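You operate a simulated robot arm through the tools that you are given. There is no shell and no other tool. Be economical: measure what you need, move in short steps, check, and stop when the job is done.

You are at the controls of a simulated robot arm. One attempt, no reset.

## Task
Fetch the yellow pad and set it on top of the papers on the top of the sideboard.

The check looks at the end state, three seconds after you hand in, the way a careful person would. Anything else that was tipped, shoved, dropped, spilled or broken makes it a failure.

## Robot
A 6-joint arm with a two-finger parallel gripper, fixed in place. Base frame: the origin is at the foot of the arm, x ahead of it, y to its left, z up; the work surface is at about z = 0. Units: m, rad, N and s.
With the tool pointing down near the work surface it reaches from about 0.18 to 0.46 m from the base axis. Its first joint turns from -1.222 to 1.222 rad. Payload 1.9 kg.
The TCP is the grasp point between the finger pads, 0.023 m short of the fingertips. In the tool frame z runs along the fingers and y along their closing line. Largest opening 0.094 m; finger width 0.038, thickness 0.01; the body of the gripper, 0.054 by 0.096 m, starts 0.039 m behind the TCP.
Orientation is that of the tool frame in the base frame, as a unit quaternion [x, y, z, w]. With the fingers straight down and closing along the base's y, the tool's x points along the base's -x, its y along +y and its z along -z.

## Interface
- The arm moves only by the tool step_arm. Its argument "moves" is a list of rows, each an object (a shift or turn left out is 0, a gripper value left out holds the last) with "travel": the shift along the tool's x, y, z in units of 50 mm (1.0 is 50 mm), a list of three; "rot": the turn, a rotation vector about the tool's x, y, z in units of 5 degrees (1.0 is 5 degrees), a list of three; "jaw": the opening in per cent of the stroke, from 0 (shut) to 100 (fully open). In form: [{"travel": [tx, ty, tz], "rot": [wx, wy, wz], "jaw": jaw}, ...]. A call has 1 to 12 rows; each row shifts and turns the commanded pose from where the row before left it, along the tool's axes as they then stand. A call with a number of a shift or a turn outside -1 to 1 is refused whole. Rows are played at 5 a second. More than 0.05 m and 0.15 rad between two rows, or a gripper value outside its range, and nothing of the call is played. A pose out of reach is approached as far as the arm can. The call stops where the force on the tool passes 40 N (or 10 N more than at its start, if that is more) or the arm is blocked; 0.2 s more then pass. Each finger travels about 0.108 m/s and halts on what it meets, pressing with about 44 N; the grip force reading is that of the motor and also rises with nothing between the fingers. The clock runs only during rows and for 0.2 s after the last one: add rows that do not move to give the fingers time. It gives the time, the measured TCP pose, the force on the tool (base axes), the opening and the grip force at its end, in the units of the frame above (readings bear some noise), and new pictures: "pictures" is both (left out), scene, wrist or none.
- Cameras (640 x 400 px; columns grow to the right, rows downward): "scene" is fixed at [0.0492, 0.3072, 0.4281]; the picture's right is [-0.83, -0.55, 0.00], its down [-0.29, 0.44, -0.85] and it looks along [0.47, -0.71, -0.53] (base axes); focal length 313 px, centre (320, 200). "wrist" rides on the gripper at [-0.039, 0, -0.044] in the tool frame; the picture's right is [0.00, -1.00, 0.00], its down [0.97, 0.00, -0.24] and it looks along [0.24, 0.00, 0.97] (tool axes); focal length 218 px, centre (320, 200). There is no depth. A picture from a camera that has moved, and an enlarged one, comes with that camera's place and axes in the base frame and with its lens.
- enlarge(camera, box): a new picture of the part [left, top, right, bottom] of that camera's present view, enlarged. It takes no simulated time.
- job_done(): hands the job in; it is judged then, once.

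Work in short steps. Places have to be worked out from the pictures, the camera data and where the tool is seen: move nearer, look again, correct. Check each grasp and each placing, and mend what went wrong. You have 90 turns and 150 pictures in all, those below and enlarged ones among them. Open the gripper and draw the arm clear of the work before you hand the job in, unless the task says otherwise; then end with one line.

The tools are called after "Emit:" as name(argument=value, ...) on one line, values as JSON. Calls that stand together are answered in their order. step_arm: Moves the arm, as the interface text tells. Its arguments: {"type":"object","properties":{"moves":{"type":"array","items":{"type":"object","properties":{"travel":{"type":"array","items":{"type":"number"}},"rot":{"type":"array","items":{"type":"number"}},"jaw":{"type":"number"}}}},"pictures":{"type":"string","enum":["both","scene","wrist","none"]}},"required":["moves"]} The other tools are called the same way: enlarge (camera, box) takes an enlarged picture of a part of a camera's view; job_done () hands the job in.

At the start:

```text
clock: 0.0
eef_pos: [0.2522, -0.1958, 0.2569]
orientation: [0.0, 1.0, 0.0, 0.001]
contact_force: [0.2, -0.2, -0.7]
opening: 0.0939
grip_force: 0.1
```

scene: 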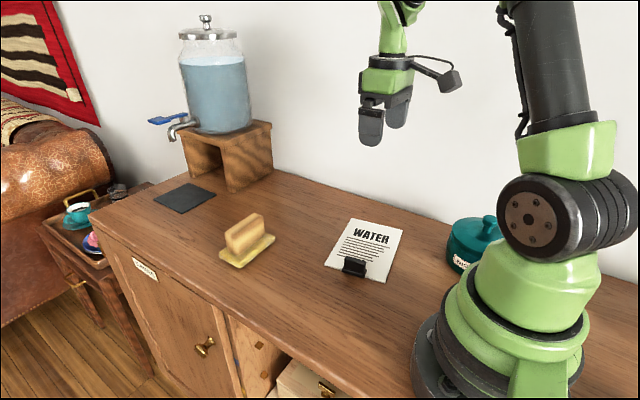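
wrist: 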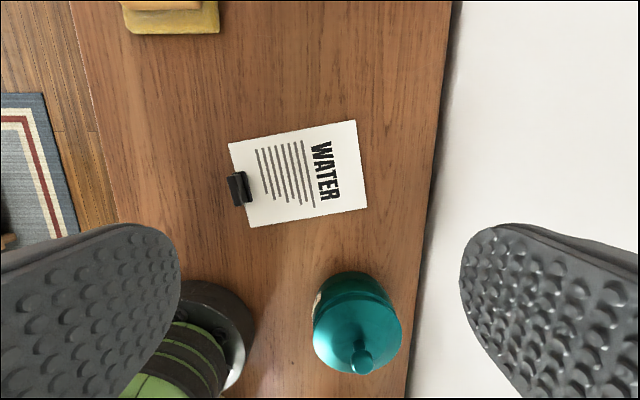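

I'll look closely at the pad and the papers first.

Emit:
enlarge(camera="scene", box=[200, 190, 300, 290])

Emit:
enlarge(camera="scene", box=[310, 200, 430, 300])

```text
4.00 times, centred on (250, 240) of scene
camera zoom: at [0.0492, 0.3072, 0.4281], right [-0.83, -0.55, 0.0], down [-0.29, 0.44, -0.85], along [0.47, -0.71, -0.53], focal length 1254 px, centre (600, 40)
```

zoom: 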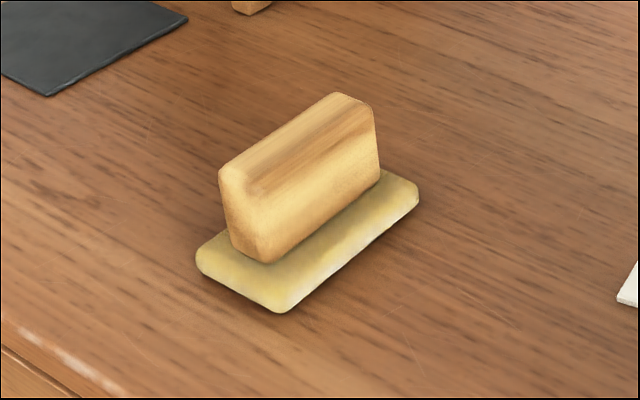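

```text
4.00 times, centred on (370, 250) of scene
camera zoom: at [0.0492, 0.3072, 0.4281], right [-0.83, -0.55, 0.0], down [-0.29, 0.44, -0.85], along [0.47, -0.71, -0.53], focal length 1254 px, centre (120, 0)
```

zoom: 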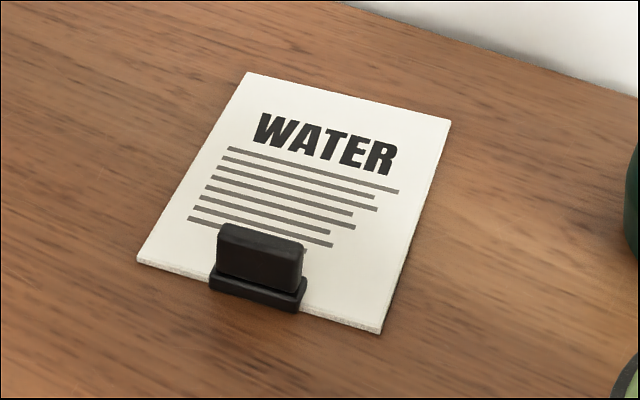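

The pad lies square to the axes, about x 0.42–0.475 and y −0.075–0.023, with its handle long in y. The papers are centred near (0.247, −0.164), turned by about 10°, and the clip is on their near edge. I'll move above the pad and start turning the gripper by −90° so it closes along x.

Emit:
step_arm(moves=[{"travel": [-0.6, 0.567, 0.15]}, {"travel": [-0.6, 0.567, 0.15]}, {"travel": [-0.6, 0.567, 0.15]}, {"travel": [-0.6, 0.567, 0.15]}, {"travel": [-0.6, 0.567, 0.15]}, {"travel": [-0.6, 0.567, 0.15]}, {"rot": [0, 0, -1]}, {"rot": [0, 0, -1]}, {"rot": [0, 0, -1]}, {"rot": [0, 0, -1]}, {"rot": [0, 0, -1]}, {"rot": [0, 0, -1]}], pictures="none")

Emit:
step_arm(moves=[{"rot": [0, 0, -1]}, {"rot": [0, 0, -1]}, {"rot": [0, 0, -1]}, {"rot": [0, 0, -1]}, {"rot": [0, 0, -1]}, {"rot": [0, 0, -1]}, {"rot": [0, 0, -1]}, {"rot": [0, 0, -1]}, {"rot": [0, 0, -1]}, {"rot": [0, 0, -1]}, {"rot": [0, 0, -1]}, {"rot": [0, 0, -1]}])

```text
clock: 2.6
eef_pos: [0.4311, -0.0263, 0.2127]
orientation: [-0.26, 0.966, -0.001, 0.001]
contact_force: [0.4, -0.2, -0.2]
opening: 0.0942
grip_force: 0.1
```

```text
clock: 5.2
eef_pos: [0.4302, -0.0285, 0.2122]
orientation: [0.707, -0.707, 0.001, -0.001]
contact_force: [-0.3, -0.3, -0.8]
opening: 0.0941
grip_force: 0.0
camera wrist: at [0.4303, 0.0125, 0.2566], right [1.0, 0.0, 0.0], down [0.0, -0.97, 0.24], along [0.0, -0.24, -0.97], focal length 218 px, centre (320, 200)
```

scene: 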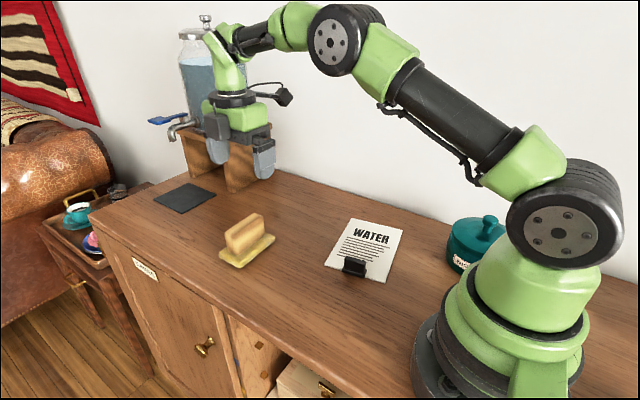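
wrist: 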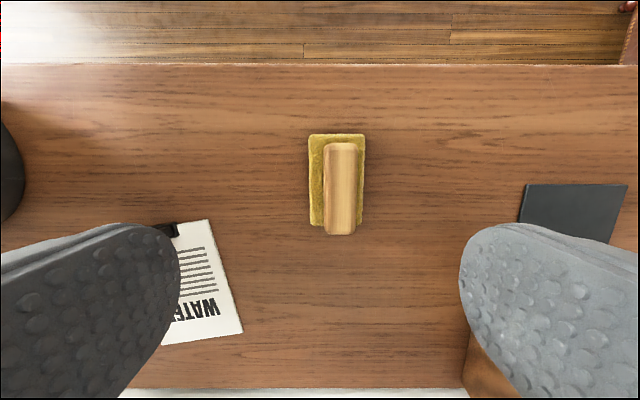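

The wrist view puts the handle at about x 0.450, y −0.027, around 30 mm wide. I'll shift +20 mm in x, come down to z ≈ 0.11, and check.

Emit:
step_arm(moves=[{"travel": [-0.04, -0.39, 0]}, {"travel": [0, 0, 0.7]}, {"travel": [0, 0, 0.7]}, {"travel": [0, 0, 0.6]}, {}])

```text
clock: 6.4
eef_pos: [0.4508, -0.0223, 0.1117]
orientation: [-0.707, 0.707, -0.001, 0.0]
contact_force: [0.5, 0.6, -0.4]
opening: 0.094
grip_force: 0.0
camera wrist: at [0.4495, 0.0154, 0.1568], right [1.0, 0.0, 0.0], down [0.0, -0.97, 0.24], along [0.0, -0.24, -0.97], focal length 218 px, centre (320, 200)
```

scene: 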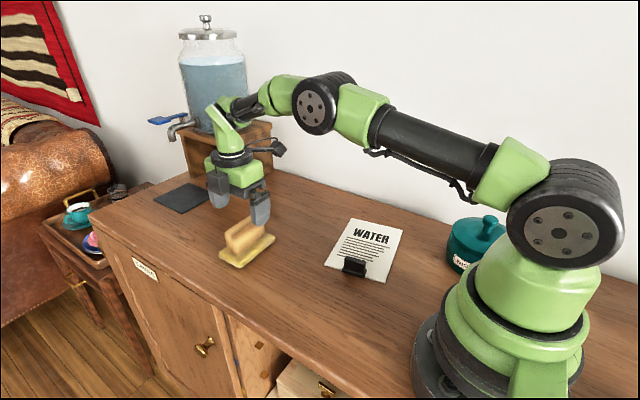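
wrist: 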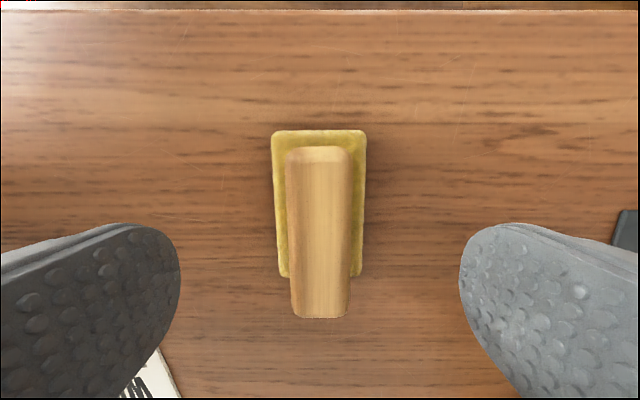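

The handle is centred between the fingers, so I'll nudge −6 mm in y, come down to z ≈ 0.045, and close.

Emit:
step_arm(moves=[{"travel": [0.12, 0, 0.4]}, {"travel": [0, 0, 0.5]}, {"travel": [0, 0, 0.43]}, {}], pictures="scene")

Emit:
step_arm(moves=[{"jaw": 50}, {"jaw": 15}, {"jaw": 15}, {"jaw": 15}, {"jaw": 15}])

```text
clock: 7.4
eef_pos: [0.4517, -0.0302, 0.0453]
orientation: [0.707, -0.707, 0.001, 0.0]
contact_force: [0.1, 0.5, -0.5]
opening: 0.094
grip_force: 0.0
```

scene: 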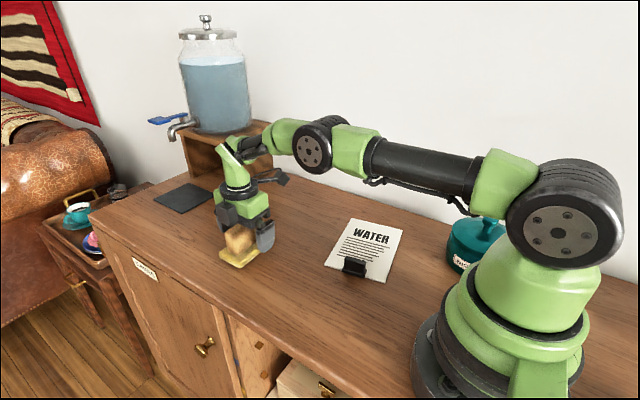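

```text
clock: 8.6
eef_pos: [0.4526, -0.0311, 0.0462]
orientation: [0.707, -0.707, 0.0, -0.001]
contact_force: [0.2, 0.6, -0.2]
opening: 0.0292
grip_force: 43.3
camera wrist: at [0.4511, 0.0091, 0.0903], right [1.0, 0.0, 0.0], down [0.0, -0.97, 0.24], along [0.0, -0.24, -0.97], focal length 218 px, centre (320, 200)
```

scene: 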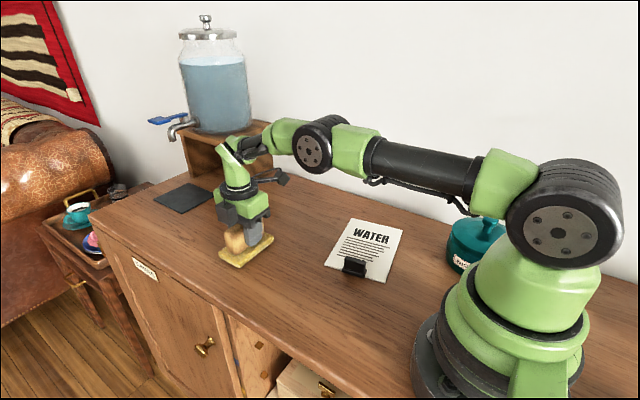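
wrist: 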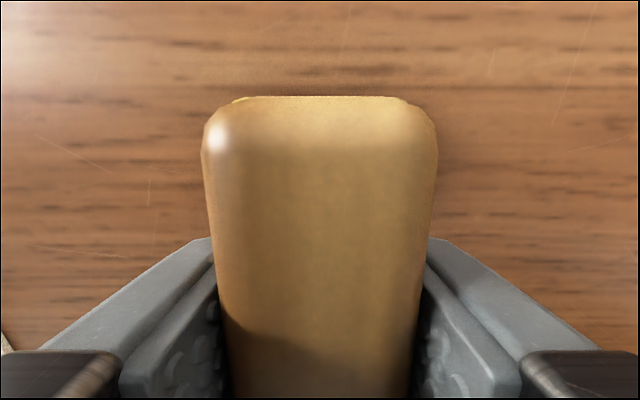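

The handle is gripped at a 29 mm opening. I'll lift, carry the pad over the papers, and turn it about 10.7° to line up with them.

Emit:
step_arm(moves=[{"travel": [0, 0, -0.3]}, {"travel": [0, 0, -0.7]}, {"travel": [0, 0, -0.7]}, {"travel": [0, 0, -0.3]}, {}], pictures="scene")

Emit:
step_arm(moves=[{"travel": [0.5, 0.68, 0]}, {"travel": [0.5, 0.68, 0]}, {"travel": [0.5, 0.68, 0]}, {"travel": [0.5, 0.68, 0]}, {"travel": [0.5, 0.68, 0]}, {"travel": [0.48, 0.67, 0]}, {"rot": [0, 0, -0.8]}, {"rot": [0, 0, -0.8]}, {"rot": [0, 0, -0.54]}, {}])

```text
clock: 9.8
eef_pos: [0.4513, -0.0314, 0.1469]
orientation: [0.707, -0.707, 0.001, 0.0]
contact_force: [0.6, -1.4, -0.2]
opening: 0.0293
grip_force: 44.0
```

scene: 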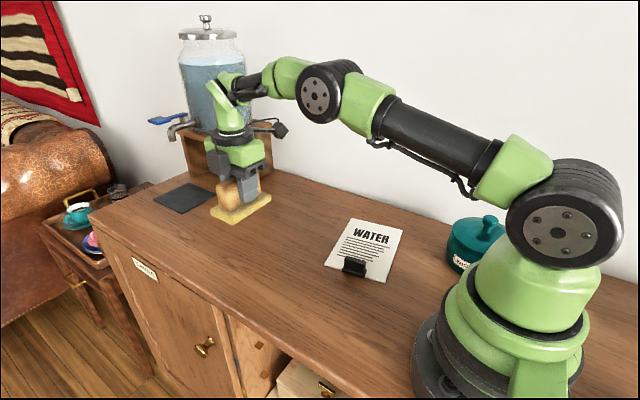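

```text
clock: 12.0
eef_pos: [0.2483, -0.1803, 0.1447]
orientation: [0.77, -0.638, 0.0, -0.001]
contact_force: [0.2, 0.0, -1.6]
opening: 0.0295
grip_force: 44.3
camera wrist: at [0.2401, -0.1418, 0.1891], right [0.98, 0.19, 0.0], down [0.18, -0.95, 0.24], along [0.05, -0.24, -0.97], focal length 218 px, centre (320, 200)
```

scene: 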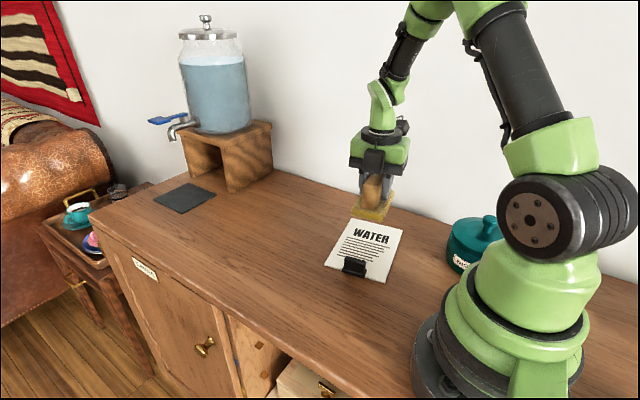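
wrist: 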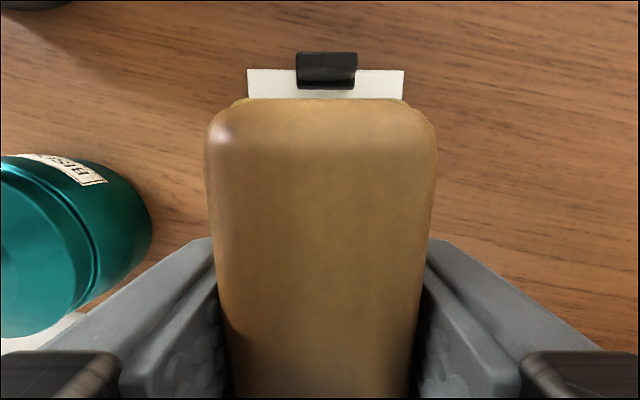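

The pad is lined up with the papers. It sits about 4 mm off to one side, so I'll shift it over, lower to just above the papers, and look again.

Emit:
step_arm(moves=[{"travel": [0, -0.08, 0]}, {"travel": [0, 0, 0.6]}, {"travel": [0, 0, 0.6]}, {"travel": [0, 0, 0.4]}, {}])

Emit:
enlarge(camera="scene", box=[310, 180, 430, 300])

```text
clock: 13.2
eef_pos: [0.2526, -0.1781, 0.066]
orientation: [0.77, -0.638, 0.0, 0.0]
contact_force: [-0.7, -0.4, -0.7]
opening: 0.0291
grip_force: 43.7
camera wrist: at [0.2442, -0.1401, 0.1105], right [0.98, 0.19, 0.0], down [0.18, -0.95, 0.24], along [0.05, -0.24, -0.97], focal length 218 px, centre (320, 200)
```

scene: 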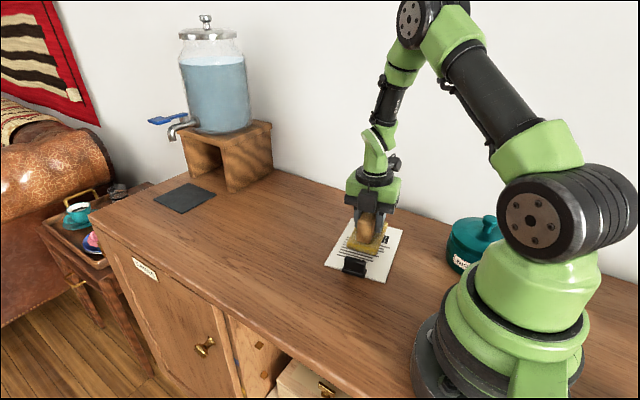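
wrist: 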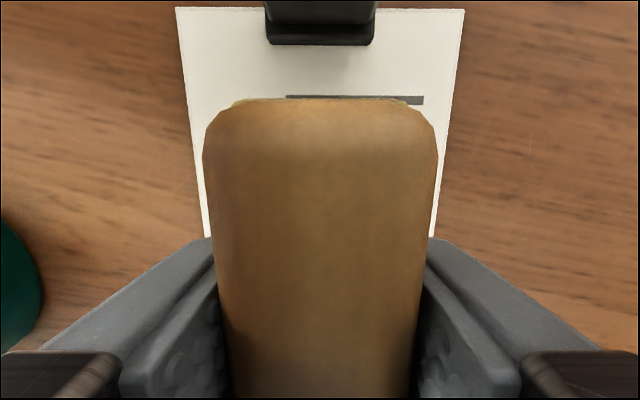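

```text
3.33 times, centred on (370, 240) of scene
camera zoom: at [0.0492, 0.3072, 0.4281], right [-0.83, -0.55, 0.0], down [-0.29, 0.44, -0.85], along [0.47, -0.71, -0.53], focal length 1045 px, centre (153, 67)
```

zoom: 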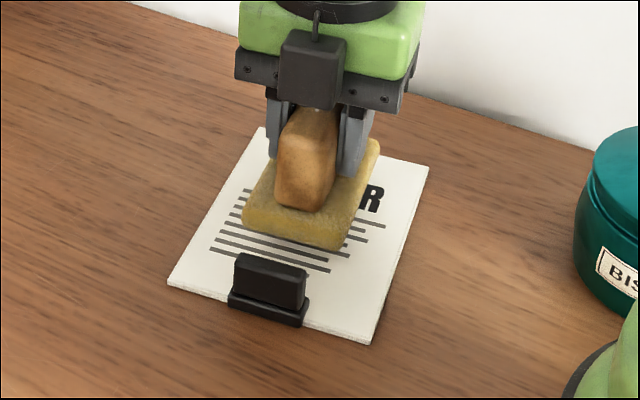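

The pad is centred and clear of the clip, so I'll lower it gently until it touches.

Emit:
step_arm(moves=[{"travel": [0, 0, 0.12]}, {"travel": [0, 0, 0.08]}, {"travel": [0, 0, 0.05]}, {"travel": [0, 0, 0.03]}, {}], pictures="none")

Emit:
enlarge(camera="scene", box=[340, 200, 410, 290])

```text
clock: 14.4
eef_pos: [0.2515, -0.1783, 0.0514]
orientation: [0.77, -0.638, 0.0, -0.001]
contact_force: [0.0, 0.3, -0.4]
opening: 0.0294
grip_force: 44.4
```

```text
4.44 times, centred on (375, 245) of scene
camera zoom: at [0.0492, 0.3072, 0.4281], right [-0.83, -0.55, 0.0], down [-0.29, 0.44, -0.85], along [0.47, -0.71, -0.53], focal length 1393 px, centre (76, 0)
```

zoom: 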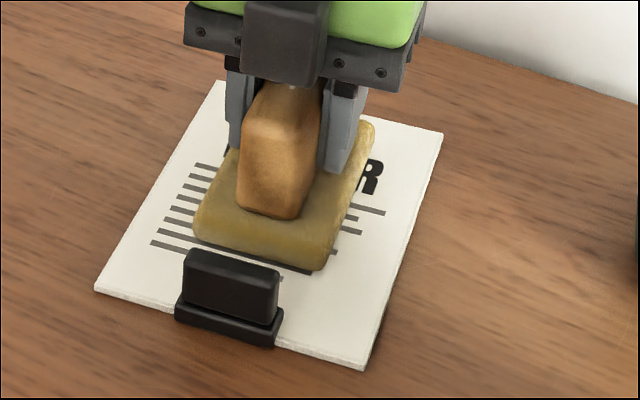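

There's no contact yet, so I'll go down in 1 mm steps.

Emit:
step_arm(moves=[{"travel": [0, 0, 0.02]}, {"travel": [0, 0, 0.02]}, {}], pictures="none")

```text
clock: 15.2
eef_pos: [0.2513, -0.1789, 0.0491]
orientation: [0.77, -0.638, 0.001, -0.002]
contact_force: [-4.6, 0.6, 25.6]
opening: 0.0297
grip_force: 44.2
```

The force has risen to 25 N, so the pad is on the papers. I'll ease up half a millimetre and open a little at a time.

Emit:
step_arm(moves=[{"travel": [0, 0, -0.012]}, {}, {"jaw": 40}, {"jaw": 60}, {"jaw": 70}, {}])

```text
clock: 16.6
eef_pos: [0.2514, -0.1784, 0.049]
orientation: [0.77, -0.638, 0.0, -0.001]
contact_force: [0.6, 1.0, 0.1]
opening: 0.0657
grip_force: 0.0
camera wrist: at [0.2438, -0.1408, 0.094], right [0.98, 0.19, 0.0], down [0.18, -0.95, 0.24], along [0.05, -0.24, -0.97], focal length 218 px, centre (320, 200)
```

scene: 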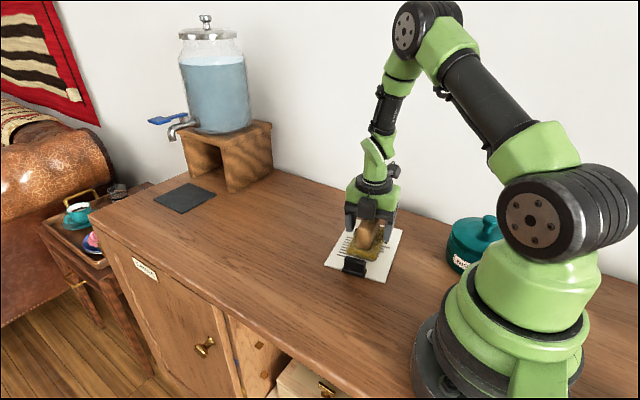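
wrist: 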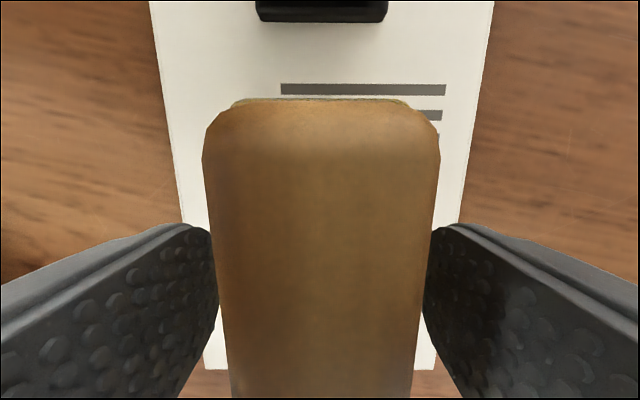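

The pad is released, so I'll go straight up and check the result.

Emit:
step_arm(moves=[{"travel": [0, 0, -0.4], "jaw": 80}, {"travel": [0, 0, -0.8]}, {"travel": [0, 0, -0.9]}, {"travel": [0, 0, -0.9]}, {"travel": [0, 0, -0.9]}, {}])

Emit:
enlarge(camera="scene", box=[310, 190, 430, 300])

```text
clock: 18.0
eef_pos: [0.2525, -0.1769, 0.2453]
orientation: [0.77, -0.638, 0.001, -0.001]
contact_force: [-0.1, 0.3, 0.3]
opening: 0.0752
grip_force: 0.1
camera wrist: at [0.245, -0.1389, 0.2896], right [0.98, 0.19, 0.0], down [0.18, -0.95, 0.24], along [0.05, -0.24, -0.97], focal length 218 px, centre (320, 200)
```

scene: 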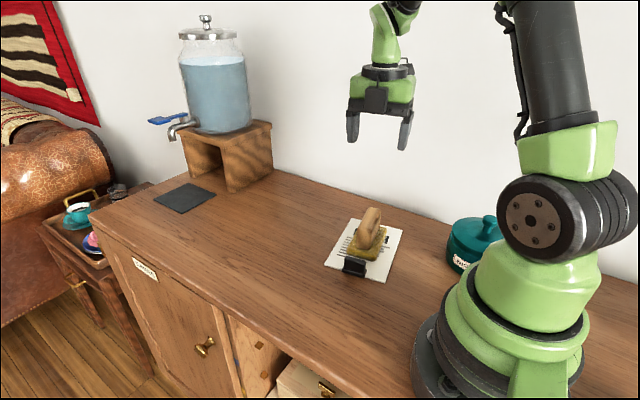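
wrist: 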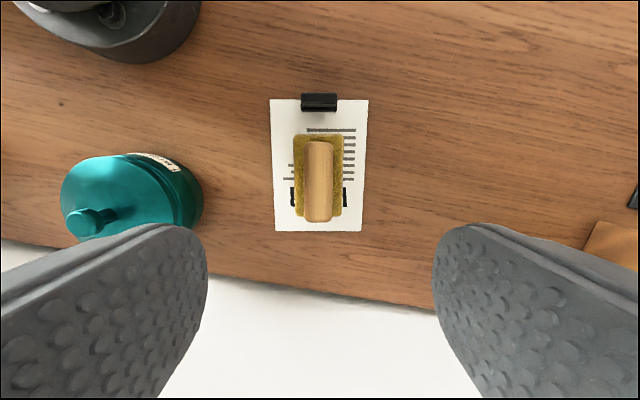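

```text
3.64 times, centred on (370, 245) of scene
camera zoom: at [0.0492, 0.3072, 0.4281], right [-0.83, -0.55, 0.0], down [-0.29, 0.44, -0.85], along [0.47, -0.71, -0.53], focal length 1140 px, centre (138, 36)
```

zoom: 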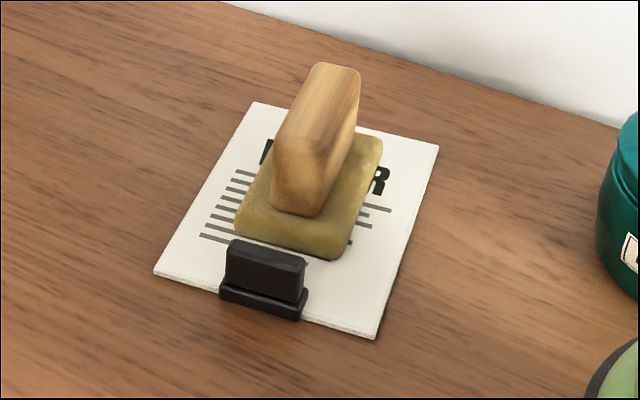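

The pad sits flat on the papers, clear of the clip, nothing else has moved, and the arm is clear. I'll hand it in.

Emit:
job_done()

```text
The job is handed in.
```

The yellow pad is lying flat on top of the papers on the sideboard, clear of the clip, and I saw nothing else disturbed.
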